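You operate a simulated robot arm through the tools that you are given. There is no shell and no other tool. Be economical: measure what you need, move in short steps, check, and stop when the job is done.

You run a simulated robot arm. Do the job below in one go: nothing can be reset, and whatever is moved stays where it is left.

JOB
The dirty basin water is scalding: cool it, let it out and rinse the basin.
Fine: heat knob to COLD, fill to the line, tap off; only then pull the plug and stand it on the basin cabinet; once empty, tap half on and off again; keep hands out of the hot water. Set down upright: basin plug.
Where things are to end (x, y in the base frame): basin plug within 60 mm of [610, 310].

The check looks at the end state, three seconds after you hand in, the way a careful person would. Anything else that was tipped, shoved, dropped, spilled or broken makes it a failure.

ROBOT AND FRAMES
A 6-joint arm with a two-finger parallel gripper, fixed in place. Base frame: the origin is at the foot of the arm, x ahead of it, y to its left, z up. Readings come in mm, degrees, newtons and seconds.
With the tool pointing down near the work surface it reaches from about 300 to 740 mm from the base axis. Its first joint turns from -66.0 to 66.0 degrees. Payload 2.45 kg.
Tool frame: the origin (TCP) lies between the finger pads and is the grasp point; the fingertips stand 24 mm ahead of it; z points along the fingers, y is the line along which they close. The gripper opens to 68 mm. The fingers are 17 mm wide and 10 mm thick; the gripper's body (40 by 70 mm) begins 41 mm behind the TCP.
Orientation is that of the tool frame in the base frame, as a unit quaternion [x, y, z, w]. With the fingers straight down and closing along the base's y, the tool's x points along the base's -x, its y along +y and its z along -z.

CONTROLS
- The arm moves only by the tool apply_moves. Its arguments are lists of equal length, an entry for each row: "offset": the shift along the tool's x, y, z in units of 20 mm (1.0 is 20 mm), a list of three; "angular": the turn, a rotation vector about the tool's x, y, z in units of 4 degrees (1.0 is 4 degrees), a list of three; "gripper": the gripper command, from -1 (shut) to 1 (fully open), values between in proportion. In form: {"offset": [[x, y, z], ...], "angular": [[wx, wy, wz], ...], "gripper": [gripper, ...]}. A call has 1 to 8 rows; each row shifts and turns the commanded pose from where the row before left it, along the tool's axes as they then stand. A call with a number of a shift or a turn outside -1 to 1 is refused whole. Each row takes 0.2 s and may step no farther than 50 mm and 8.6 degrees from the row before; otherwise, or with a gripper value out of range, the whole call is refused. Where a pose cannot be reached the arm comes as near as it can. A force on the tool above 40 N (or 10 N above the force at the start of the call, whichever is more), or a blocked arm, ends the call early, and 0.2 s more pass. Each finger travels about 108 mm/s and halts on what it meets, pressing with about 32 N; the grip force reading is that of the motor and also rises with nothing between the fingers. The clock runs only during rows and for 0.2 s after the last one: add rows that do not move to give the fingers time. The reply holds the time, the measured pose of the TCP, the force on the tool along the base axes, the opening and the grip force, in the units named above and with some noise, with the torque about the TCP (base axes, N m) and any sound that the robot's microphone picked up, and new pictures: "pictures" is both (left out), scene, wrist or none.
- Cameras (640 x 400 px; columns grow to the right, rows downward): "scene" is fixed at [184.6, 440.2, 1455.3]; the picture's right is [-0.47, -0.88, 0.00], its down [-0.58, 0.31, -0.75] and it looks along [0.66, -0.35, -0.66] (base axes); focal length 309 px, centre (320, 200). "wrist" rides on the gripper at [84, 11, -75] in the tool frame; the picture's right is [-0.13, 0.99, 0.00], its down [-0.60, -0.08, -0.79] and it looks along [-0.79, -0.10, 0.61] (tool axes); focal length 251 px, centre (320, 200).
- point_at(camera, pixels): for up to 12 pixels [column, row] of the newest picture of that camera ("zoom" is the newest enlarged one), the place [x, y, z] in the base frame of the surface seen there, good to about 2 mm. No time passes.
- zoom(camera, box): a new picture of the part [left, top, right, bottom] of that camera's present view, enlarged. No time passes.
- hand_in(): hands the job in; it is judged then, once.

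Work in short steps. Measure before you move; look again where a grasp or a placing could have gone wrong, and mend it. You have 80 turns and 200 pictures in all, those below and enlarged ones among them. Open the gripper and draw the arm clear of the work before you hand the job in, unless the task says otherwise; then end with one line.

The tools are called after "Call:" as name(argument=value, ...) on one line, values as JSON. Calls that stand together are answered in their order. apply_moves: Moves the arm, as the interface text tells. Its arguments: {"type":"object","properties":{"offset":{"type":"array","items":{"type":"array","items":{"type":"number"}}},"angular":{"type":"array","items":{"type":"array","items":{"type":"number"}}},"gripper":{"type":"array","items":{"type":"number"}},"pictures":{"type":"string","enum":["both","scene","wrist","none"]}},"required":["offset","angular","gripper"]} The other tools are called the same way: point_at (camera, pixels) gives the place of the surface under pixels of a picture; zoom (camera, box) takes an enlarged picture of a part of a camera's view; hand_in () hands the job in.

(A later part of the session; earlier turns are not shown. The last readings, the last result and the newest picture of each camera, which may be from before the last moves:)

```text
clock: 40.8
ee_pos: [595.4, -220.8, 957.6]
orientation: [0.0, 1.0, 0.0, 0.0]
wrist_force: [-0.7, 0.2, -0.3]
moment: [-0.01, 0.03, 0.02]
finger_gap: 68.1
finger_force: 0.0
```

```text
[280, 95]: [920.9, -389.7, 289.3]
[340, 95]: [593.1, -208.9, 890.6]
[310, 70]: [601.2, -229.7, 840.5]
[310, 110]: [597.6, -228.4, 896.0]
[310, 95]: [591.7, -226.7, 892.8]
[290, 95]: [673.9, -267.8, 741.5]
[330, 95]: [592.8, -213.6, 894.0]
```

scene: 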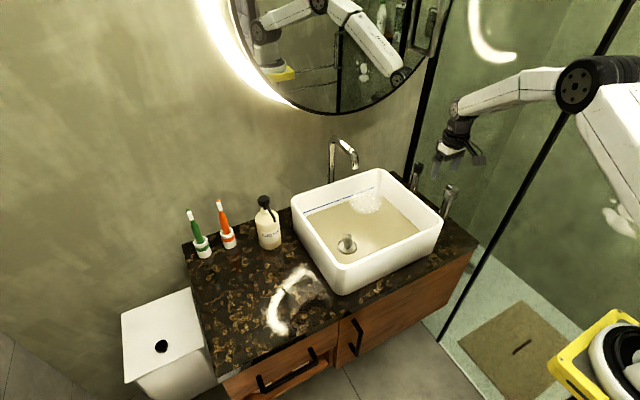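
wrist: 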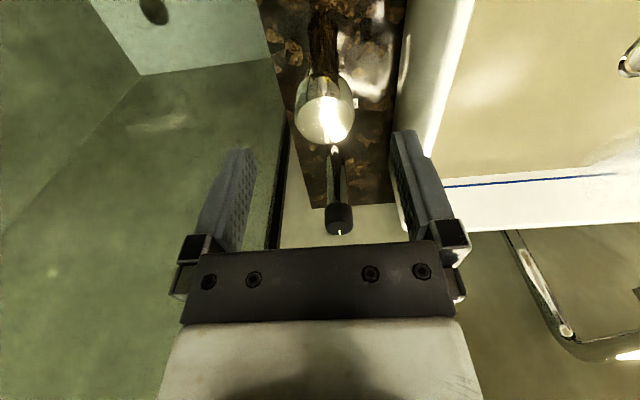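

Chrome cap centre ≈ (607,-220.5), radius ~18, top z 895. I go down around it.

Call:
apply_moves(offset=[[-0.6, 0, 0.2], [0, 0, 1], [0, 0, 1], [0, 0, 1], [0, 0, 0]], angular=[[0, 0, 0], [0, 0, 0], [0, 0, 0], [0, 0, 0], [0, 0, 0]], gripper=[1, 1, 1, 1, 1], pictures="wrist")

Call:
point_at(camera="wrist", pixels=[[310, 190], [320, 205], [290, 190], [335, 190], [310, 170], [310, 210]])

```text
clock: 42.0
ee_pos: [610.0, -219.9, 892.3]
orientation: [0.0, 1.0, 0.001, 0.0]
wrist_force: [-0.4, 0.8, -0.3]
moment: [-0.02, 0.01, 0.02]
finger_gap: 68.0
finger_force: 0.2
```

wrist: 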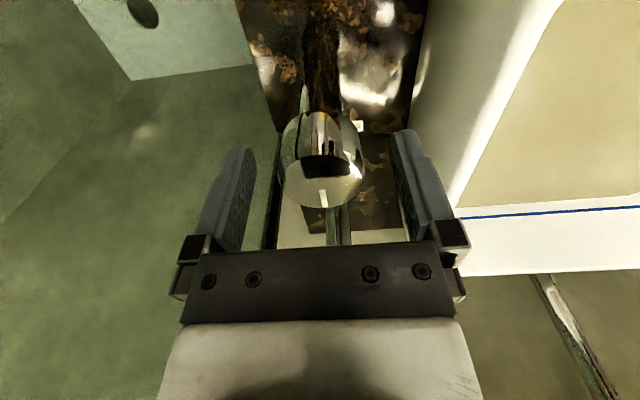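

```text
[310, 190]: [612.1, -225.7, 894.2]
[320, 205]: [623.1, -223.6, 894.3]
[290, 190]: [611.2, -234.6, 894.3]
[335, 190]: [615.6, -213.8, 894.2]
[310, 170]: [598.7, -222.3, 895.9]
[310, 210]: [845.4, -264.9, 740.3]
```

Centred. I grip and try 16° clockwise (the direction the other knob opened from its zero), watching the spout.

Call:
apply_moves(offset=[[0.1, 0, 0], [0, 0, 0], [0, 0, 0], [0, 0, 0], [0, 0, 0], [0, 0, 0], [0, 0, 0]], angular=[[0, 0, 0], [0, 0, 0], [0, 0, 0], [0, 0, 1], [0, 0, 1], [0, 0, 1], [0, 0, 1]], gripper=[-1, -1, -1, -1, -1, -1, -1])

Call:
zoom(camera="scene", box=[280, 120, 460, 300])

```text
clock: 43.6
ee_pos: [604.6, -219.4, 893.6]
orientation: [0.139, 0.99, 0.002, -0.003]
wrist_force: [-3.6, 25.7, -2.1]
moment: [0.1, 0.34, 0.88]
finger_gap: 38.5
finger_force: 45.0
```

scene: 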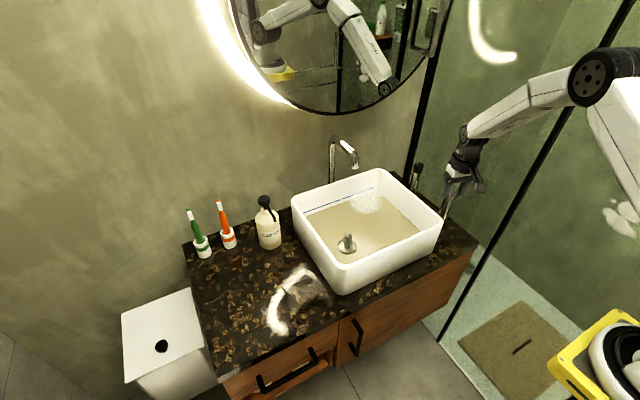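
wrist: 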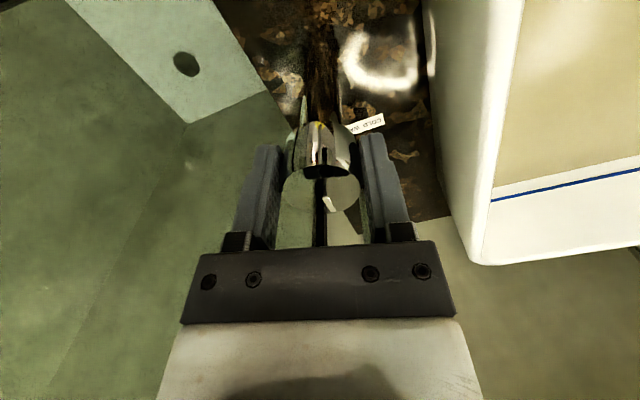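

```text
2.22 times, centred on (370, 210) of scene
```

zoom: 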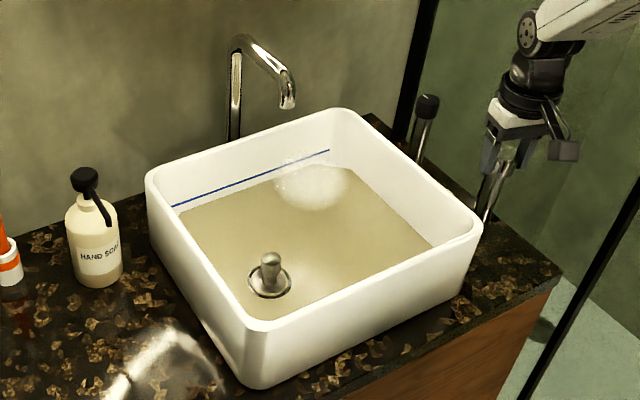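

Clockwise is the stop here (mark slipped, 0.88 N m, no flow). I turn counter-clockwise 32°.

Call:
apply_moves(offset=[[0, 0, 0], [0, 0, 0], [0, 0, 0], [0, 0, 0], [0, 0, 0], [0, 0, 0], [0, 0, 0], [0, 0, 0]], angular=[[0, 0, -1], [0, 0, -1], [0, 0, -1], [0, 0, -1], [0, 0, -1], [0, 0, -1], [0, 0, -1], [0, 0, -1]], gripper=[-1, -1, -1, -1, -1, -1, -1, -1])

Call:
zoom(camera="scene", box=[280, 120, 460, 300])

```text
clock: 45.4
ee_pos: [603.6, -221.8, 892.6]
orientation: [-0.14, 0.99, 0.0, -0.001]
wrist_force: [-6.3, -8.0, -20.2]
moment: [-0.26, 0.93, -0.05]
finger_gap: 38.3
finger_force: 44.9
```

scene: 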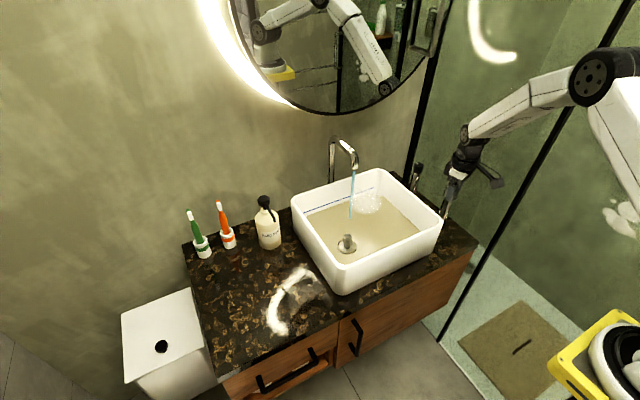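
wrist: 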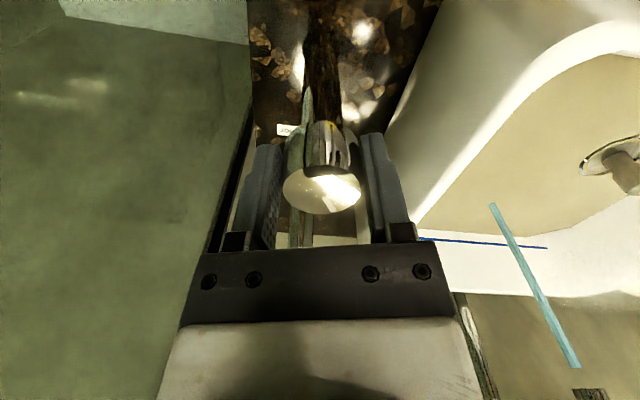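

```text
2.22 times, centred on (370, 210) of scene
```

zoom: 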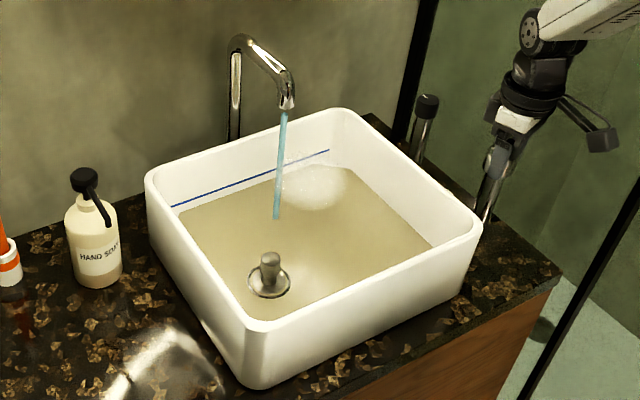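

A blue (cold) stream runs. I measure the line and the water level, then wait.

Call:
point_at(camera="zoom", pixels=[[190, 199], [250, 178], [325, 152], [260, 230], [350, 220], [210, 240], [200, 212], [245, 192]])

Call:
apply_moves(offset=[[0, 0, 0], [0, 0, 0], [0, 0, 0], [0, 0, 0], [0, 0, 0], [0, 0, 0], [0, 0, 0], [0, 0, 0]], angular=[[0, 0, 0], [0, 0, 0], [0, 0, 0], [0, 0, 0], [0, 0, 0], [0, 0, 0], [0, 0, 0], [0, 0, 0]], gripper=[-1, -1, -1, -1, -1, -1, -1, -1], pictures="none")

Call:
zoom(camera="scene", box=[280, 120, 460, 300])

Call:
point_at(camera="zoom", pixels=[[260, 240], [350, 230], [390, 220]])

```text
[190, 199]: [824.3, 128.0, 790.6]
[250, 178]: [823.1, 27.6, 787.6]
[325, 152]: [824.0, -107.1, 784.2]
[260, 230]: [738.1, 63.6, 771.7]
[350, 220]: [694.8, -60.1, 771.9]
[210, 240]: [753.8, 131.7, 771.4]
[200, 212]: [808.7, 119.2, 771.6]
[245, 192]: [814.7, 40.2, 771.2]
```

```text
clock: 47.2
ee_pos: [603.7, -222.0, 894.3]
orientation: [-0.138, 0.99, -0.001, 0.0]
wrist_force: [-11.7, -20.7, -23.1]
moment: [-0.25, -0.14, -0.13]
finger_gap: 38.9
finger_force: 45.0
```

```text
2.22 times, centred on (370, 210) of scene
```

zoom: 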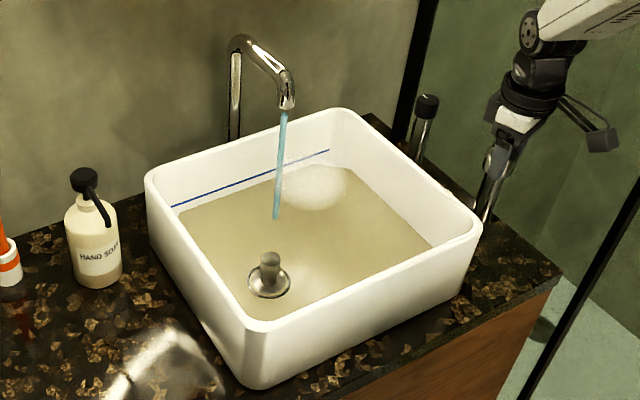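

```text
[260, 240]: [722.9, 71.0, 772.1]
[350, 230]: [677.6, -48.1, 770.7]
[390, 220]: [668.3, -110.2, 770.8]
```

The line is at z ≈787, the water at ≈771.5, rising slowly. I open another 16° and wait.

Call:
apply_moves(offset=[[0, 0, 0], [0, 0, 0], [0, 0, 0], [0, 0, 0], [0, 0, 0], [0, 0, 0], [0, 0, 0], [0, 0, 0]], angular=[[0, 0, -1], [0, 0, -1], [0, 0, -1], [0, 0, -1], [0, 0, 0], [0, 0, 0], [0, 0, 0], [0, 0, 0]], gripper=[-1, -1, -1, -1, -1, -1, -1, -1], pictures="none")

Call:
apply_moves(offset=[[0, 0, 0], [0, 0, 0], [0, 0, 0], [0, 0, 0], [0, 0, 0], [0, 0, 0], [0, 0, 0], [0, 0, 0]], angular=[[0, 0, 0], [0, 0, 0], [0, 0, 0], [0, 0, 0], [0, 0, 0], [0, 0, 0], [0, 0, 0], [0, 0, 0]], gripper=[-1, -1, -1, -1, -1, -1, -1, -1], pictures="wrist")

Call:
zoom(camera="scene", box=[280, 120, 460, 300])

Call:
point_at(camera="zoom", pixels=[[260, 240], [350, 230], [390, 220], [300, 240], [220, 230]])

```text
clock: 48.8
ee_pos: [604.6, -222.3, 893.9]
orientation: [-0.275, 0.962, -0.002, 0.001]
wrist_force: [6.0, -6.7, -7.8]
moment: [0.04, 0.39, -0.04]
finger_gap: 38.5
finger_force: 44.9
stopped in row 8: the force on the tool passed its limit at 44 N (the readings are from after the stop); the commanded pose is now the measured one
```

```text
clock: 50.6
ee_pos: [604.3, -223.6, 892.7]
orientation: [-0.274, 0.962, -0.001, 0.001]
wrist_force: [10.0, -13.5, -15.9]
moment: [0.5, -0.37, -0.13]
finger_gap: 38.7
finger_force: 45.0
```

wrist: 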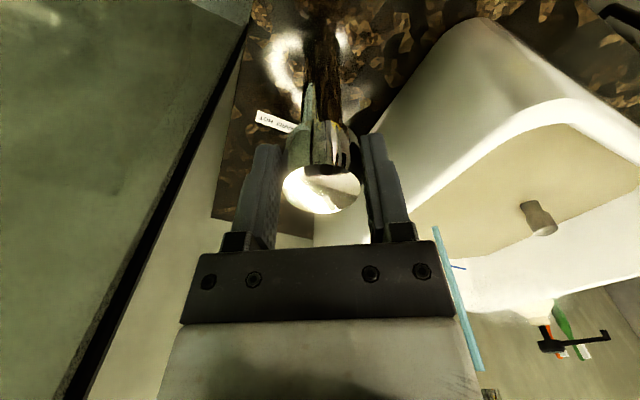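

```text
2.22 times, centred on (370, 210) of scene
```

zoom: 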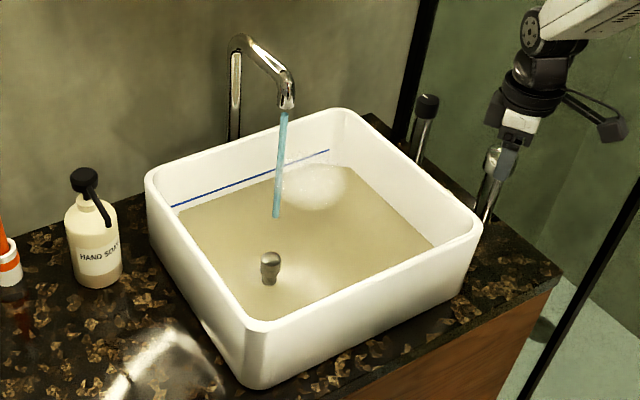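

```text
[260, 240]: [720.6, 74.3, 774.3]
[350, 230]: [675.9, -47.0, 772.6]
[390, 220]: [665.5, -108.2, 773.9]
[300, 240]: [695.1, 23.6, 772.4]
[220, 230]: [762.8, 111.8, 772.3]
```

Level ≈773. The grip force fluctuates, so I open the fingers around the knob (it holds its place) while waiting.

Call:
apply_moves(offset=[[0, 0, 0], [0, 0, 0], [0, 0, 0], [0, 0, 0], [0, 0, 0], [0, 0, 0], [0, 0, 0], [0, 0, 0]], angular=[[0, 0, 0], [0, 0, 0], [0, 0, 0], [0, 0, 0], [0, 0, 0], [0, 0, 0], [0, 0, 0], [0, 0, 0]], gripper=[1, 1, 1, 1, 1, 1, 1, 1], pictures="none")

Call:
apply_moves(offset=[[0, 0, 0], [0, 0, 0], [0, 0, 0], [0, 0, 0], [0, 0, 0], [0, 0, 0], [0, 0, 0], [0, 0, 0]], angular=[[0, 0, 0], [0, 0, 0], [0, 0, 0], [0, 0, 0], [0, 0, 0], [0, 0, 0], [0, 0, 0], [0, 0, 0]], gripper=[1, 1, 1, 1, 1, 1, 1, 1], pictures="wrist")

Call:
zoom(camera="scene", box=[280, 120, 460, 300])

Call:
point_at(camera="zoom", pixels=[[260, 240], [350, 230], [390, 220], [300, 240], [220, 230], [370, 260], [330, 260], [400, 240], [310, 220], [230, 210]])

Call:
zoom(camera="wrist", box=[240, 100, 400, 240])

```text
clock: 52.4
ee_pos: [603.1, -224.2, 893.5]
orientation: [-0.274, 0.962, 0.0, 0.0]
wrist_force: [0.0, 0.2, 0.0]
moment: [0.01, 0.04, -0.01]
finger_gap: 67.9
finger_force: 0.1
```

```text
clock: 54.2
ee_pos: [604.9, -222.8, 893.3]
orientation: [-0.275, 0.962, 0.0, 0.0]
wrist_force: [0.0, -0.2, -0.7]
moment: [-0.02, 0.0, -0.01]
finger_gap: 67.7
finger_force: 0.0
```

wrist: 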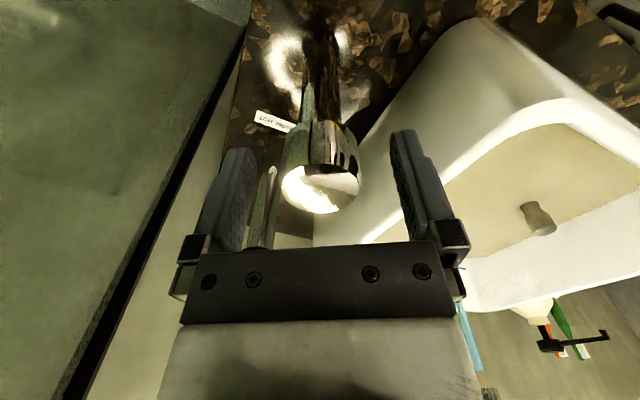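

```text
2.22 times, centred on (370, 210) of scene
```

zoom: 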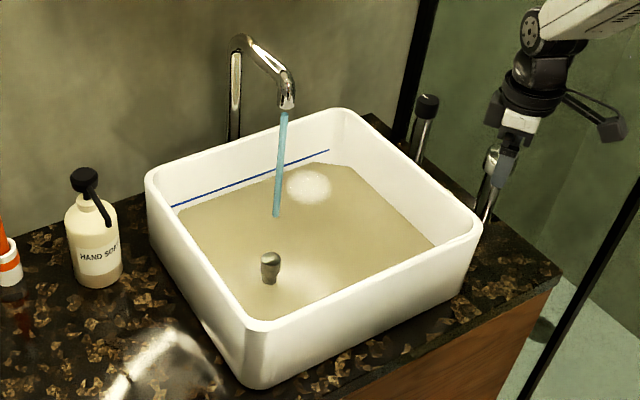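

```text
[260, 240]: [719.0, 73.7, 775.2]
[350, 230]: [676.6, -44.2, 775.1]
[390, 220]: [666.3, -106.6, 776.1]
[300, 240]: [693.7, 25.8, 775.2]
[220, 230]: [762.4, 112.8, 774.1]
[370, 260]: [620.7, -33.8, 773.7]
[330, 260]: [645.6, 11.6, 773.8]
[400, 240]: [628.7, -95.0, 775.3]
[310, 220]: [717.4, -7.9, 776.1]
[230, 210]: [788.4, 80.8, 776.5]
```

```text
2.86 times, centred on (320, 170) of wrist
```

zoom: 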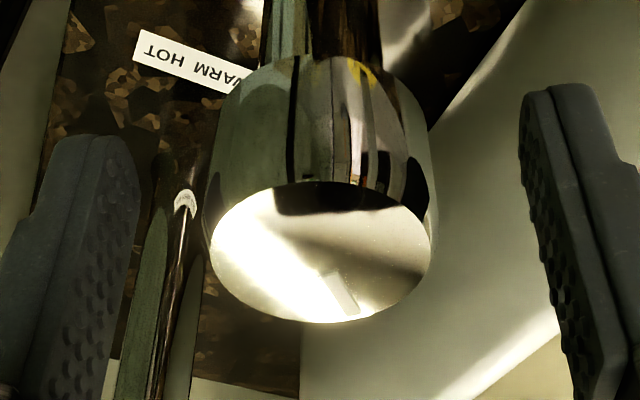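

Level ≈775, rising ~0.65 mm/s; about 18 s remain. I wait ~11 s and measure again.

Call:
apply_moves(offset=[[0, 0, 0], [0, 0, 0], [0, 0, 0], [0, 0, 0], [0, 0, 0], [0, 0, 0], [0, 0, 0], [0, 0, 0]], angular=[[0, 0, 0], [0, 0, 0], [0, 0, 0], [0, 0, 0], [0, 0, 0], [0, 0, 0], [0, 0, 0], [0, 0, 0]], gripper=[1, 1, 1, 1, 1, 1, 1, 1], pictures="none")

Call:
apply_moves(offset=[[0, 0, 0], [0, 0, 0], [0, 0, 0], [0, 0, 0], [0, 0, 0], [0, 0, 0], [0, 0, 0], [0, 0, 0]], angular=[[0, 0, 0], [0, 0, 0], [0, 0, 0], [0, 0, 0], [0, 0, 0], [0, 0, 0], [0, 0, 0], [0, 0, 0]], gripper=[1, 1, 1, 1, 1, 1, 1, 1], pictures="none")

Call:
apply_moves(offset=[[0, 0, 0], [0, 0, 0], [0, 0, 0], [0, 0, 0], [0, 0, 0], [0, 0, 0], [0, 0, 0], [0, 0, 0]], angular=[[0, 0, 0], [0, 0, 0], [0, 0, 0], [0, 0, 0], [0, 0, 0], [0, 0, 0], [0, 0, 0], [0, 0, 0]], gripper=[1, 1, 1, 1, 1, 1, 1, 1], pictures="none")

Call:
apply_moves(offset=[[0, 0, 0], [0, 0, 0], [0, 0, 0], [0, 0, 0], [0, 0, 0], [0, 0, 0], [0, 0, 0], [0, 0, 0]], angular=[[0, 0, 0], [0, 0, 0], [0, 0, 0], [0, 0, 0], [0, 0, 0], [0, 0, 0], [0, 0, 0], [0, 0, 0]], gripper=[1, 1, 1, 1, 1, 1, 1, 1], pictures="none")

Call:
apply_moves(offset=[[0, 0, 0], [0, 0, 0], [0, 0, 0], [0, 0, 0], [0, 0, 0], [0, 0, 0], [0, 0, 0], [0, 0, 0]], angular=[[0, 0, 0], [0, 0, 0], [0, 0, 0], [0, 0, 0], [0, 0, 0], [0, 0, 0], [0, 0, 0], [0, 0, 0]], gripper=[1, 1, 1, 1, 1, 1, 1, 1], pictures="none")

Call:
apply_moves(offset=[[0, 0, 0], [0, 0, 0], [0, 0, 0], [0, 0, 0], [0, 0, 0], [0, 0, 0], [0, 0, 0], [0, 0, 0]], angular=[[0, 0, 0], [0, 0, 0], [0, 0, 0], [0, 0, 0], [0, 0, 0], [0, 0, 0], [0, 0, 0], [0, 0, 0]], gripper=[1, 1, 1, 1, 1, 1, 1, 1], pictures="none")

Call:
zoom(camera="scene", box=[280, 120, 460, 300])

Call:
point_at(camera="zoom", pixels=[[260, 240], [350, 230], [390, 220], [300, 240], [220, 230], [370, 260], [330, 260], [400, 240], [310, 220], [230, 210]])

```text
clock: 56.0
ee_pos: [604.1, -222.8, 894.7]
orientation: [-0.275, 0.961, -0.001, 0.0]
wrist_force: [0.6, -0.5, -0.3]
moment: [-0.01, -0.02, -0.02]
finger_gap: 67.9
finger_force: 0.0
```

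```text
clock: 57.8
ee_pos: [604.9, -222.8, 894.8]
orientation: [-0.275, 0.961, -0.001, 0.0]
wrist_force: [0.6, -0.9, 0.0]
moment: [0.0, -0.03, 0.0]
finger_gap: 67.9
finger_force: 0.1
```

```text
clock: 59.6
ee_pos: [603.3, -224.0, 893.4]
orientation: [-0.275, 0.961, -0.001, 0.001]
wrist_force: [0.4, -0.2, -0.2]
moment: [0.03, 0.0, 0.0]
finger_gap: 68.2
finger_force: 0.1
```

```text
clock: 61.4
ee_pos: [605.8, -223.9, 893.6]
orientation: [-0.275, 0.962, 0.0, 0.0]
wrist_force: [0.0, -0.2, -0.8]
moment: [0.01, 0.0, -0.01]
finger_gap: 68.0
finger_force: 0.0
```

```text
clock: 63.2
ee_pos: [603.3, -221.9, 894.1]
orientation: [-0.275, 0.961, -0.001, 0.0]
wrist_force: [0.1, -0.2, -0.8]
moment: [0.0, 0.01, -0.01]
finger_gap: 68.0
finger_force: 0.1
```

```text
clock: 65.0
ee_pos: [604.5, -222.3, 894.7]
orientation: [-0.275, 0.962, -0.001, -0.001]
wrist_force: [0.5, 0.1, -0.9]
moment: [-0.03, 0.01, 0.01]
finger_gap: 67.8
finger_force: 0.1
```

```text
2.22 times, centred on (370, 210) of scene
```

zoom: 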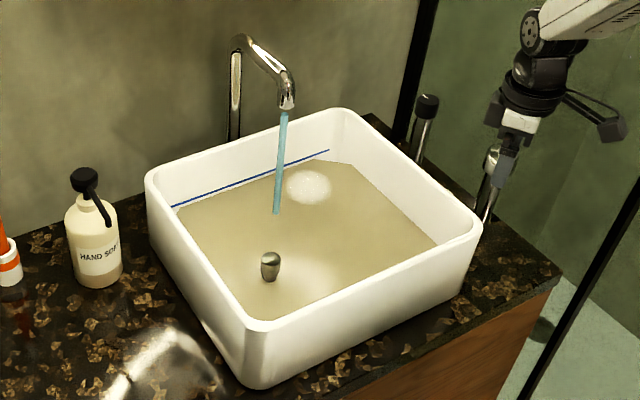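

```text
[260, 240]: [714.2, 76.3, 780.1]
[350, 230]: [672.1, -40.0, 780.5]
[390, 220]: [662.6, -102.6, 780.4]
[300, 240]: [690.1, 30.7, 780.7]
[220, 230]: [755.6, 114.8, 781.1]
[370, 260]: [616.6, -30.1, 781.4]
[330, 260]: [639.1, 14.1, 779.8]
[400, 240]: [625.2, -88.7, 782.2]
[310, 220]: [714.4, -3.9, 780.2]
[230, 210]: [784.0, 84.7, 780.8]
```

Level ≈780.7 (0.5 mm/s). I wait ~9 s more, then examine the line closely.

Call:
apply_moves(offset=[[0, 0, 0], [0, 0, 0], [0, 0, 0], [0, 0, 0], [0, 0, 0], [0, 0, 0], [0, 0, 0], [0, 0, 0]], angular=[[0, 0, 0], [0, 0, 0], [0, 0, 0], [0, 0, 0], [0, 0, 0], [0, 0, 0], [0, 0, 0], [0, 0, 0]], gripper=[1, 1, 1, 1, 1, 1, 1, 1], pictures="none")

Call:
apply_moves(offset=[[0, 0, 0], [0, 0, 0], [0, 0, 0], [0, 0, 0], [0, 0, 0], [0, 0, 0], [0, 0, 0], [0, 0, 0]], angular=[[0, 0, 0], [0, 0, 0], [0, 0, 0], [0, 0, 0], [0, 0, 0], [0, 0, 0], [0, 0, 0], [0, 0, 0]], gripper=[1, 1, 1, 1, 1, 1, 1, 1], pictures="none")

Call:
apply_moves(offset=[[0, 0, 0], [0, 0, 0], [0, 0, 0], [0, 0, 0], [0, 0, 0], [0, 0, 0], [0, 0, 0], [0, 0, 0]], angular=[[0, 0, 0], [0, 0, 0], [0, 0, 0], [0, 0, 0], [0, 0, 0], [0, 0, 0], [0, 0, 0], [0, 0, 0]], gripper=[1, 1, 1, 1, 1, 1, 1, 1], pictures="none")

Call:
apply_moves(offset=[[0, 0, 0], [0, 0, 0], [0, 0, 0], [0, 0, 0], [0, 0, 0], [0, 0, 0], [0, 0, 0], [0, 0, 0]], angular=[[0, 0, 0], [0, 0, 0], [0, 0, 0], [0, 0, 0], [0, 0, 0], [0, 0, 0], [0, 0, 0], [0, 0, 0]], gripper=[1, 1, 1, 1, 1, 1, 1, 1], pictures="none")

Call:
apply_moves(offset=[[0, 0, 0], [0, 0, 0], [0, 0, 0], [0, 0, 0], [0, 0, 0]], angular=[[0, 0, 0], [0, 0, 0], [0, 0, 0], [0, 0, 0], [0, 0, 0]], gripper=[1, 1, 1, 1, 1], pictures="none")

Call:
zoom(camera="scene", box=[315, 155, 385, 200])

Call:
point_at(camera="scene", pixels=[[353, 217], [378, 215], [390, 212], [365, 218], [342, 215], [384, 223], [373, 223], [393, 217], [367, 212], [345, 209]])

```text
clock: 66.8
ee_pos: [604.7, -222.6, 895.9]
orientation: [-0.275, 0.961, -0.002, 0.0]
wrist_force: [-0.3, -0.5, -0.5]
moment: [-0.01, -0.03, -0.02]
finger_gap: 67.7
finger_force: 0.1
```

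```text
clock: 68.6
ee_pos: [603.7, -222.7, 893.9]
orientation: [-0.275, 0.961, 0.0, 0.0]
wrist_force: [-0.3, -0.3, -0.2]
moment: [0.0, -0.01, 0.0]
finger_gap: 68.3
finger_force: 0.0
```

```text
clock: 70.4
ee_pos: [605.0, -221.6, 894.3]
orientation: [-0.276, 0.961, -0.001, 0.0]
wrist_force: [0.0, 0.5, -0.7]
moment: [0.01, 0.02, -0.02]
finger_gap: 68.1
finger_force: 0.1
```

```text
clock: 72.2
ee_pos: [605.2, -223.0, 893.3]
orientation: [-0.275, 0.961, -0.001, 0.001]
wrist_force: [-0.2, -0.3, -0.5]
moment: [0.02, 0.01, -0.05]
finger_gap: 68.0
finger_force: 0.0
```

```text
clock: 73.4
ee_pos: [605.0, -222.5, 894.5]
orientation: [-0.275, 0.962, -0.001, 0.0]
wrist_force: [-0.3, 0.3, 0.3]
moment: [-0.01, -0.01, -0.01]
finger_gap: 68.3
finger_force: 0.1
```

```text
8.89 times, centred on (350, 178) of scene
```

zoom: 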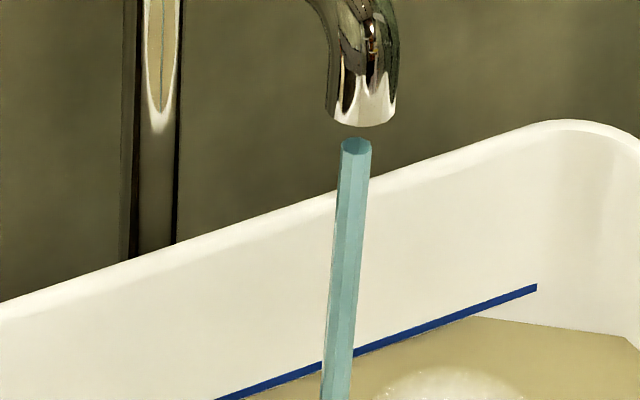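

```text
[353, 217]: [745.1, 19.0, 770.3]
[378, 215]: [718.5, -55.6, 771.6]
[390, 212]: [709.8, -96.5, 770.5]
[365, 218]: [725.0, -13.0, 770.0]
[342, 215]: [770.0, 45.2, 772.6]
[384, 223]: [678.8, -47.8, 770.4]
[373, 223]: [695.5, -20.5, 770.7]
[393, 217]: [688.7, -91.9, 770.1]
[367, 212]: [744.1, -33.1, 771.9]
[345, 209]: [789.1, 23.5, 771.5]
```

The scene picture was old; I measure water and line in the fresh enlargement instead.

Call:
point_at(camera="zoom", pixels=[[535, 288], [455, 315], [400, 337], [250, 387], [300, 390], [480, 350], [560, 350], [620, 370], [455, 330], [530, 335], [380, 355]])

```text
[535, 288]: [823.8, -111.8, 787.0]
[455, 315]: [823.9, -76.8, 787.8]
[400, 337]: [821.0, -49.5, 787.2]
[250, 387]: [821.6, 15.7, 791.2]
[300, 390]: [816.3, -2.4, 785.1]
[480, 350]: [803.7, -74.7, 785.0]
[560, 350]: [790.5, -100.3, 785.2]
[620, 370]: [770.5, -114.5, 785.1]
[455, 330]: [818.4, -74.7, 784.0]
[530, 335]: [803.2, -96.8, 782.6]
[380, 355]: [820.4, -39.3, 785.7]
```

Water ≈785, line ≈788: about 6 s left. I wait 3.2 s, then grip and close the tap clockwise.

Call:
apply_moves(offset=[[0, 0, 0], [0, 0, 0], [0, 0, 0], [0, 0, 0], [0, 0, 0], [0, 0, 0], [0, 0, 0], [0, 0, 0]], angular=[[0, 0, 0], [0, 0, 0], [0, 0, 0], [0, 0, 0], [0, 0, 0], [0, 0, 0], [0, 0, 0], [0, 0, 0]], gripper=[1, 1, 1, 1, 1, 1, 1, 1], pictures="none")

Call:
apply_moves(offset=[[-0.05, 0, 0], [0, 0, 0], [0, 0, 0], [0, 0, 0], [0, 0, 0], [0, 0, 0], [0, 0, 0], [0, 0, 0]], angular=[[0, 0, 0], [0, 0, 0], [0, 0, 0], [0, 0, 0], [0, 0, 0], [0, 0, 0], [0, 0, 0], [0, 0, 0]], gripper=[1, 1, 1, 1, 1, -1, -1, -1], pictures="none")

Call:
apply_moves(offset=[[0, 0, 0], [0, 0, 0], [0, 0, 0], [0, 0, 0], [0, 0, 0], [0, 0, 0], [0, 0, 0], [0, 0, 0]], angular=[[0, 0, 1], [0, 0, 1], [0, 0, 1], [0, 0, 1], [0, 0, 1], [0, 0, 1], [0, 0, 1], [0, 0, 1]], gripper=[-1, -1, -1, -1, -1, -1, -1, -1], pictures="none")

Call:
apply_moves(offset=[[0, 0, 0], [0, 0, 0], [0, 0, 0], [0, 0, 0]], angular=[[0, 0, 1], [0, 0, 1], [0, 0, 1], [0, 0, 1]], gripper=[-1, -1, -1, -1])

Call:
zoom(camera="scene", box=[315, 155, 385, 200])

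Call:
point_at(camera="zoom", pixels=[[535, 288], [455, 315], [300, 390], [480, 350], [560, 350], [620, 370], [530, 335], [450, 360]])

```text
clock: 75.2
ee_pos: [603.6, -222.4, 894.7]
orientation: [-0.275, 0.961, 0.0, 0.0]
wrist_force: [0.2, 0.1, -0.3]
moment: [0.02, -0.04, 0.03]
finger_gap: 67.9
finger_force: 0.0
```

```text
clock: 77.0
ee_pos: [605.1, -223.2, 894.0]
orientation: [-0.276, 0.961, -0.002, 0.001]
wrist_force: [4.6, -7.7, -3.5]
moment: [0.25, 0.07, -0.04]
finger_gap: 38.5
finger_force: 44.8
```

```text
clock: 78.8
ee_pos: [606.2, -220.9, 894.3]
orientation: [0.001, 1.0, 0.001, 0.0]
wrist_force: [1.4, 27.4, 2.3]
moment: [0.28, -0.36, 0.16]
finger_gap: 38.7
finger_force: 44.9
```

```text
clock: 79.8
ee_pos: [605.3, -219.8, 894.1]
orientation: [0.137, 0.991, 0.0, -0.001]
wrist_force: [-3.4, 34.0, 8.2]
moment: [0.57, 0.35, 0.89]
finger_gap: 38.7
finger_force: 44.6
```

scene: 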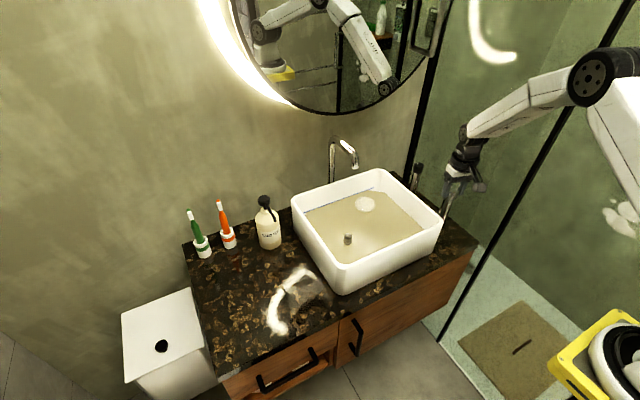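
wrist: 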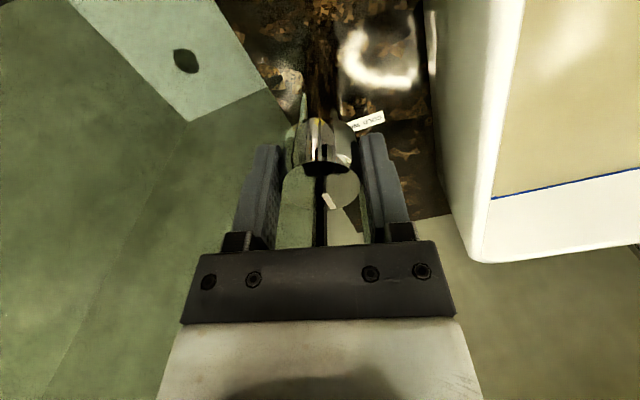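

```text
8.89 times, centred on (350, 178) of scene
```

zoom: 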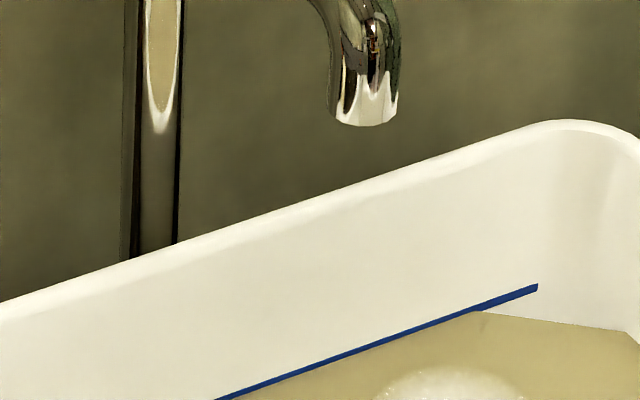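

```text
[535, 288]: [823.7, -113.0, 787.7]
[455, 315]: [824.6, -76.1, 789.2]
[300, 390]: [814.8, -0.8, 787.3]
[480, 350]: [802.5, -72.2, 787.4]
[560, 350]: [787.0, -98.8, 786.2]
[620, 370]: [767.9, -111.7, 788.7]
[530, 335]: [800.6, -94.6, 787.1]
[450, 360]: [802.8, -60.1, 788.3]
```

Water is at the line (~787.5) and the stream has stopped. I release, rise and head to above the plug.

Call:
apply_moves(offset=[[0, 0, 0], [0, 0, 0], [0, 0, -1], [0, 0, -1], [0, 0, -1], [0, 0, -1], [0, 0, 0], [0, 0, 0]], angular=[[0, 0, 0], [0, 0, 0], [0, 0, 0], [0, 0, 0], [0, 0, -1], [0, 0, -1], [0, 0, -1], [0, 0, -1]], gripper=[1, 1, 1, 1, 1, 1, 1, 1], pictures="none")

Call:
apply_moves(offset=[[0, 1, 0], [0, 1, 0], [0, 1, 0], [0, 1, 0], [0, 1, 0], [0, 1, 0], [0, 1, 0], [0, 1, 0]], angular=[[0, 0, 0], [0, 0, 0], [0, 0, 0], [0, 0, 0], [0, 0, 0], [0, 0, 0], [0, 0, 0], [0, 0, 0]], gripper=[1, 1, 1, 1, 1, 1, 1, 1], pictures="none")

Call:
apply_moves(offset=[[0, 1, 0], [0, 1, 0], [0, 1, 0], [0, 1, 0], [0, 1, 0], [0, 1, 0], [0, 1, 0], [0, 1, 0]], angular=[[0, 0, 0], [0, 0, 0], [0, 0, 0], [0, 0, 0], [0, 0, 0], [0, 0, 0], [0, 0, 0], [0, 0, 0]], gripper=[1, 1, 1, 1, 1, 1, 1, 1])

```text
clock: 81.6
ee_pos: [604.5, -221.4, 973.1]
orientation: [0.0, 1.0, -0.001, 0.001]
wrist_force: [-1.3, 0.1, -0.1]
moment: [-0.01, -0.03, -0.02]
finger_gap: 67.9
finger_force: 0.0
```

```text
clock: 83.4
ee_pos: [606.0, -61.3, 973.8]
orientation: [0.001, 1.0, -0.001, 0.001]
wrist_force: [0.0, 0.4, -0.5]
moment: [0.02, -0.04, 0.01]
finger_gap: 68.0
finger_force: 0.0
```

```text
clock: 85.2
ee_pos: [605.6, 97.4, 974.7]
orientation: [0.001, 1.0, 0.0, -0.001]
wrist_force: [0.7, 0.0, 0.4]
moment: [-0.01, 0.01, -0.01]
finger_gap: 68.1
finger_force: 0.0
```

scene: 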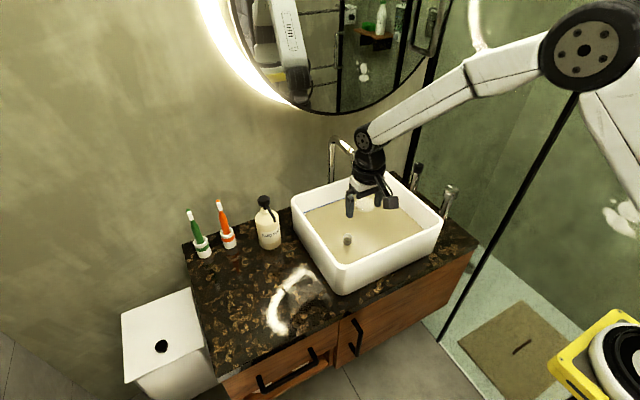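
wrist: 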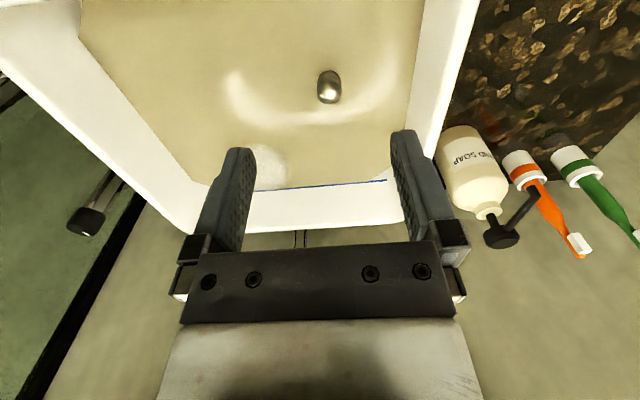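

Call:
zoom(camera="wrist", box=[290, 50, 370, 120])

Call:
point_at(camera="wrist", pixels=[[329, 93], [329, 99], [320, 93], [338, 93], [328, 76], [330, 102], [300, 90], [360, 95], [420, 90], [455, 90]])

```text
5.71 times, centred on (330, 85) of wrist
```

zoom: 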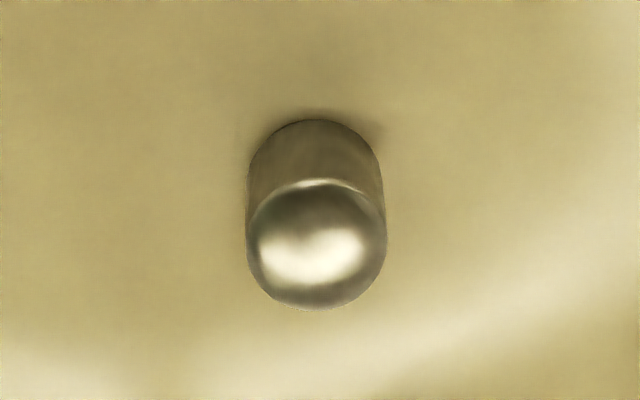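

```text
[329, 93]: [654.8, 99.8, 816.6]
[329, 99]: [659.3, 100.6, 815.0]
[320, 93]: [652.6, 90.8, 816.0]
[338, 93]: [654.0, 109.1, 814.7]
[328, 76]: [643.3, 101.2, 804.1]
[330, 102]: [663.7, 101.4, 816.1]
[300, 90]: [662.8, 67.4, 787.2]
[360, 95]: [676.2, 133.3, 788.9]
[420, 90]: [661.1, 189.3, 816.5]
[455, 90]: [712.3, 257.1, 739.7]
```

Plug knob: centre ≈(653,100), top z 816.5, about 22 mm wide. I descend so the tips stop ~4 mm above the water (TCP z ≈ 816).

Call:
apply_moves(offset=[[-1, 0.06, 0], [-1, 0.06, 1], [-0.37, 0, 1], [0, 0, 1], [0, 0, 1], [0, 0, 1], [0, 0, 1], [0, 0, 0]], angular=[[0, 0, 0], [0, 0, 0], [0, 0, 0], [0, 0, 0], [0, 0, 0], [0, 0, 0], [0, 0, 0], [0, 0, 0]], gripper=[1, 1, 1, 1, 1, 1, 1, 1], pictures="none")

Call:
apply_moves(offset=[[0, 0, 1], [0, 0, 0.9], [0, 0, 0]], angular=[[0, 0, 0], [0, 0, 0], [0, 0, 0]], gripper=[1, 1, 1])

Call:
point_at(camera="wrist", pixels=[[310, 190], [325, 190], [340, 190], [318, 200], [318, 180]])

```text
clock: 87.0
ee_pos: [654.7, 100.1, 853.8]
orientation: [0.001, 1.0, -0.001, 0.001]
wrist_force: [0.8, -0.2, 0.4]
moment: [-0.01, 0.0, 0.03]
finger_gap: 67.7
finger_force: 0.1
```

```text
clock: 87.8
ee_pos: [653.6, 99.6, 815.0]
orientation: [0.001, 1.0, -0.002, 0.001]
wrist_force: [0.0, 0.0, -0.2]
moment: [0.03, 0.01, 0.01]
finger_gap: 67.8
finger_force: 0.1
```

scene: 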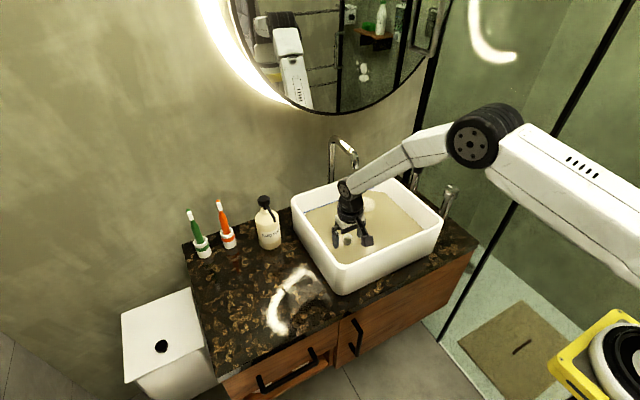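
wrist: 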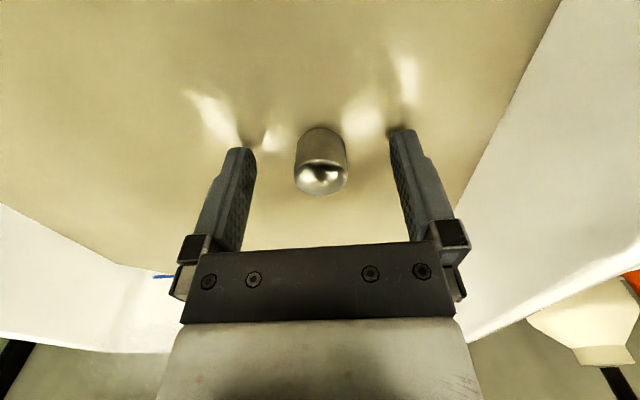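

```text
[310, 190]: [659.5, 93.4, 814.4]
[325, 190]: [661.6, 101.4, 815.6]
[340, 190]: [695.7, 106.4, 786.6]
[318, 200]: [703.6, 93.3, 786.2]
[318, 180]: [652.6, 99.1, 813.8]
```

Centred; I close and lift gently.

Call:
apply_moves(offset=[[0, 0, 0], [0, 0, 0], [0, 0, 0], [0, 0, 0], [0, 0, 0]], angular=[[0, 0, 0], [0, 0, 0], [0, 0, 0], [0, 0, 0], [0, 0, 0]], gripper=[-1, -1, -1, -1, -1], pictures="none")

Call:
apply_moves(offset=[[0, 0, -0.3], [0, 0, -0.3], [0, 0, -0.5], [0, 0, -0.8], [0, 0, 0]], angular=[[0, 0, 0], [0, 0, 0], [0, 0, 0], [0, 0, 0], [0, 0, 0]], gripper=[-1, -1, -1, -1, -1])

```text
clock: 89.0
ee_pos: [653.8, 99.0, 815.7]
orientation: [0.001, 1.0, 0.0, 0.0]
wrist_force: [-0.2, 0.0, -0.1]
moment: [0.01, 0.03, -0.02]
finger_gap: 23.8
finger_force: 31.7
```

```text
clock: 90.2
ee_pos: [652.6, 100.6, 854.5]
orientation: [0.001, 1.0, -0.001, 0.0]
wrist_force: [0.4, -0.8, -2.2]
moment: [-0.01, 0.03, -0.02]
finger_gap: 23.5
finger_force: 32.2
```

scene: 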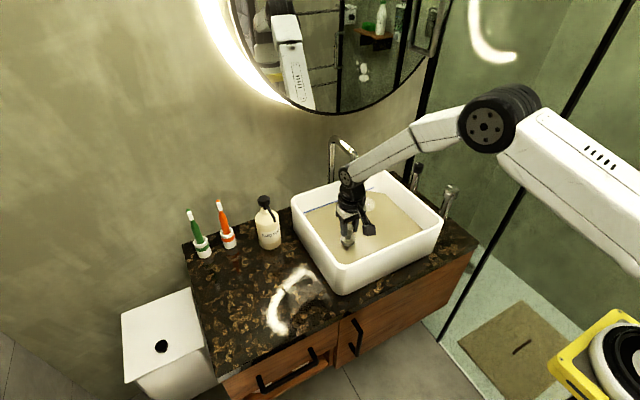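
wrist: 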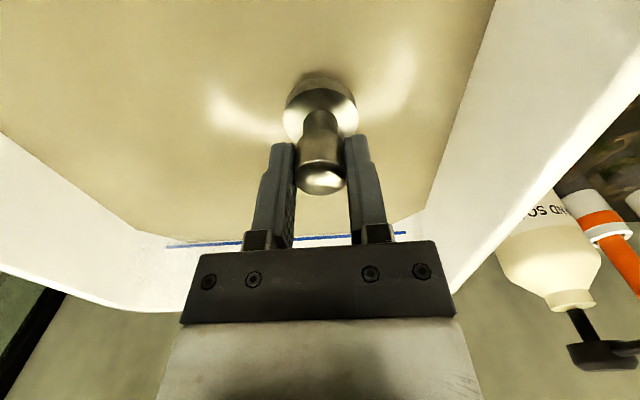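

The plug is out. I lift over the rim height, then measure the target spot and neighbours.

Call:
apply_moves(offset=[[0, 0, -1], [0, 0, -1], [0, 0, -1], [0, 0, -1], [0, 0, -1], [0, 0, 0], [0, 0, 0], [0, 0, 0]], angular=[[0, 0, 0], [0, 0, 0], [0, 0, 0], [0, 0, 0], [0, 0, 0], [0, 0, 0], [0, 0, 0], [0, 0, 0]], gripper=[-1, -1, -1, -1, -1, -1, -1, -1])

Call:
zoom(camera="scene", box=[320, 140, 440, 260])

Call:
point_at(camera="scene", pixels=[[268, 245], [228, 245], [203, 257], [280, 295], [270, 310], [250, 310], [330, 325], [230, 360], [325, 265], [305, 240]])

Call:
zoom(camera="wrist", box=[240, 60, 400, 220])

```text
clock: 92.0
ee_pos: [653.3, 100.4, 953.3]
orientation: [0.001, 1.0, 0.0, 0.001]
wrist_force: [0.2, 0.6, -1.1]
moment: [0.03, 0.03, -0.02]
finger_gap: 23.4
finger_force: 32.2
```

scene: 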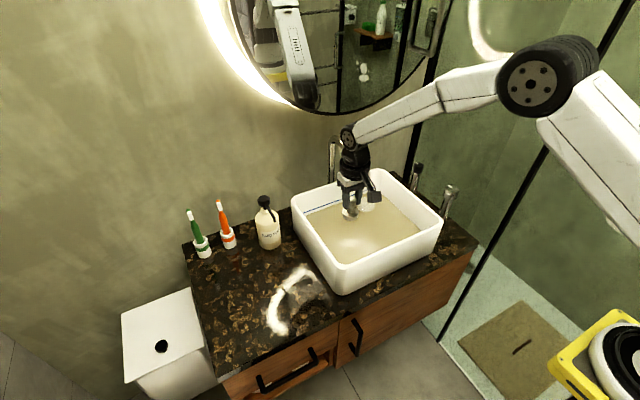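
wrist: 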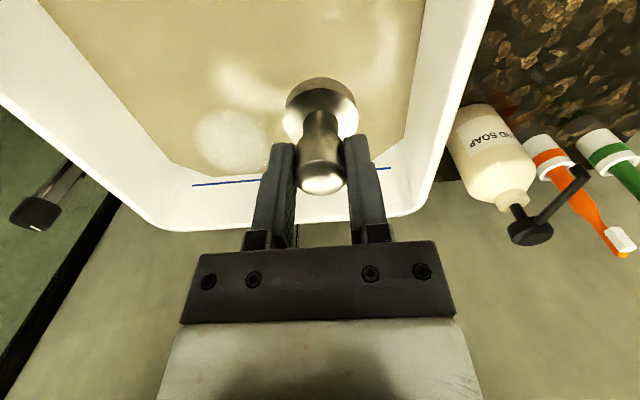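

```text
3.33 times, centred on (380, 200) of scene
```

zoom: 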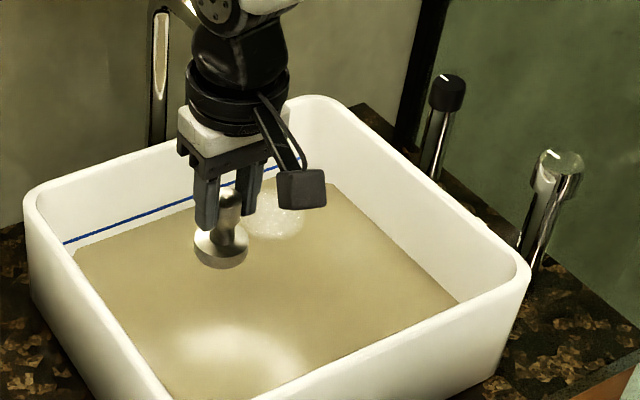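

```text
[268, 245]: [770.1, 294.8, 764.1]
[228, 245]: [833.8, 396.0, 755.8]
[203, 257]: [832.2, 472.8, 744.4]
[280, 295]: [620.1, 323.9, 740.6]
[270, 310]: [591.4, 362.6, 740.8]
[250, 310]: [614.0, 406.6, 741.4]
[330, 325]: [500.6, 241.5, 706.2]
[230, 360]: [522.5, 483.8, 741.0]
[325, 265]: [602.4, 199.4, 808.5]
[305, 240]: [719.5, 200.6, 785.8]
```

```text
2.50 times, centred on (320, 140) of wrist
```

zoom: 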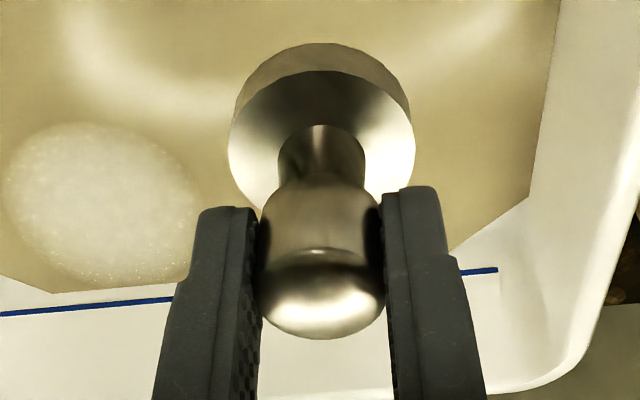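

The plug hangs straight; spot (610,310) is clear. I measure the plug's bottom relative to the TCP.

Call:
point_at(camera="scene", pixels=[[350, 217], [350, 218], [348, 216], [352, 217], [350, 213], [350, 219]])

Call:
point_at(camera="zoom", pixels=[[320, 300], [320, 100], [320, 50], [320, 65], [250, 70], [250, 150], [390, 150], [320, 140]])

```text
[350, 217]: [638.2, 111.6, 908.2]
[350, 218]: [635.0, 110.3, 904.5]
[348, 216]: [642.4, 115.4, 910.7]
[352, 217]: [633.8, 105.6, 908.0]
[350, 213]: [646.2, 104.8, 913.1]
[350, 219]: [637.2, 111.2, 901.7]
```

```text
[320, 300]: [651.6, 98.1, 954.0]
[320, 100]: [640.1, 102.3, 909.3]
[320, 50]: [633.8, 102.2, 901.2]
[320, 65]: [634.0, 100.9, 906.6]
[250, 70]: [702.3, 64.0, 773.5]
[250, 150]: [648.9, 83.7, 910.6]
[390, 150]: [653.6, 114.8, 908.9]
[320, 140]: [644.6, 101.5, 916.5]
```

Plug bottom is ~53 mm below the TCP. I carry it left over the rim to above (610,310).

Call:
apply_moves(offset=[[0, 1, 0], [0, 1, 0], [0, 1, 0], [0, 1, 0], [0, 1, 0], [0.5, 1, 0], [0.5, 1, 0], [0.5, 1, 0]], angular=[[0, 0, 0], [0, 0, 0], [0, 0, 0], [0, 0, 0], [0, 0, 0], [0, 0, 0], [0, 0, 0], [0, 0, 0]], gripper=[-1, -1, -1, -1, -1, -1, -1, -1], pictures="none")

Call:
apply_moves(offset=[[0.5, 1, 0], [0.2, 1, 0], [0, 0.5, 0], [0, 0, 1], [0, 0, 1], [0, 0, 1], [0, 0, 1], [0, 0, 1]], angular=[[0, 0, 0], [0, 0, 0], [0, 0, 0], [0, 0, 0], [0, 0, 0], [0, 0, 0], [0, 0, 0], [0, 0, 0]], gripper=[-1, -1, -1, -1, -1, -1, -1, -1], pictures="none")

Call:
apply_moves(offset=[[0, 0, 1], [0, 0, 1], [0, 0, 0]], angular=[[0, 0, 0], [0, 0, 0], [0, 0, 0]], gripper=[-1, -1, -1])

Call:
zoom(camera="scene", box=[240, 230, 340, 330])

```text
clock: 93.8
ee_pos: [622.1, 260.8, 953.5]
orientation: [0.001, 1.0, -0.001, 0.0]
wrist_force: [0.1, -0.2, -0.4]
moment: [0.03, -0.04, -0.01]
finger_gap: 23.5
finger_force: 31.8
```

```text
clock: 95.6
ee_pos: [609.2, 312.4, 852.4]
orientation: [0.001, 1.0, -0.001, 0.0]
wrist_force: [-0.8, -0.2, -0.3]
moment: [0.03, -0.02, -0.03]
finger_gap: 23.5
finger_force: 32.2
```

```text
clock: 96.4
ee_pos: [609.3, 312.0, 813.0]
orientation: [0.001, 1.0, -0.001, 0.001]
wrist_force: [0.5, 0.3, -1.0]
moment: [0.02, 0.02, 0.0]
finger_gap: 23.5
finger_force: 32.3
```

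scene: 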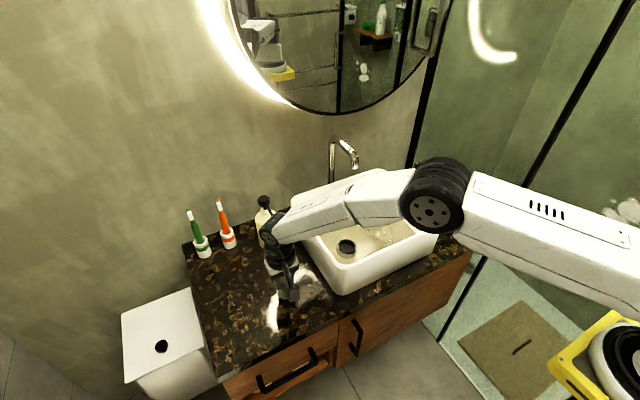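
wrist: 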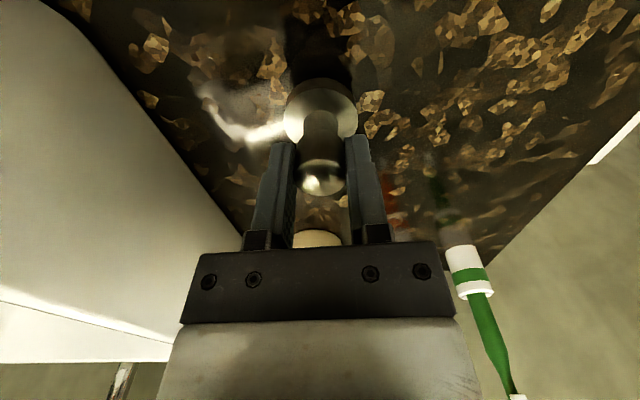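

```text
4.00 times, centred on (290, 280) of scene
```

zoom: 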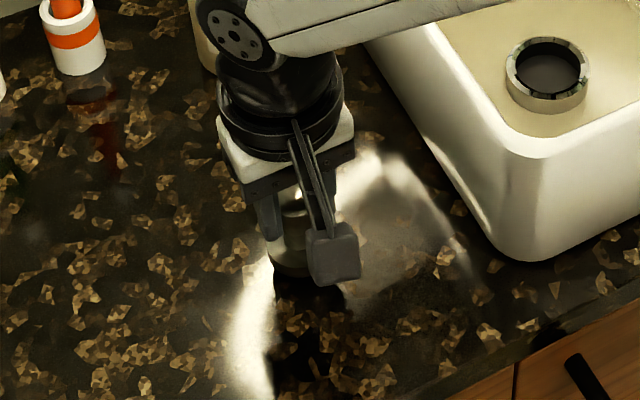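

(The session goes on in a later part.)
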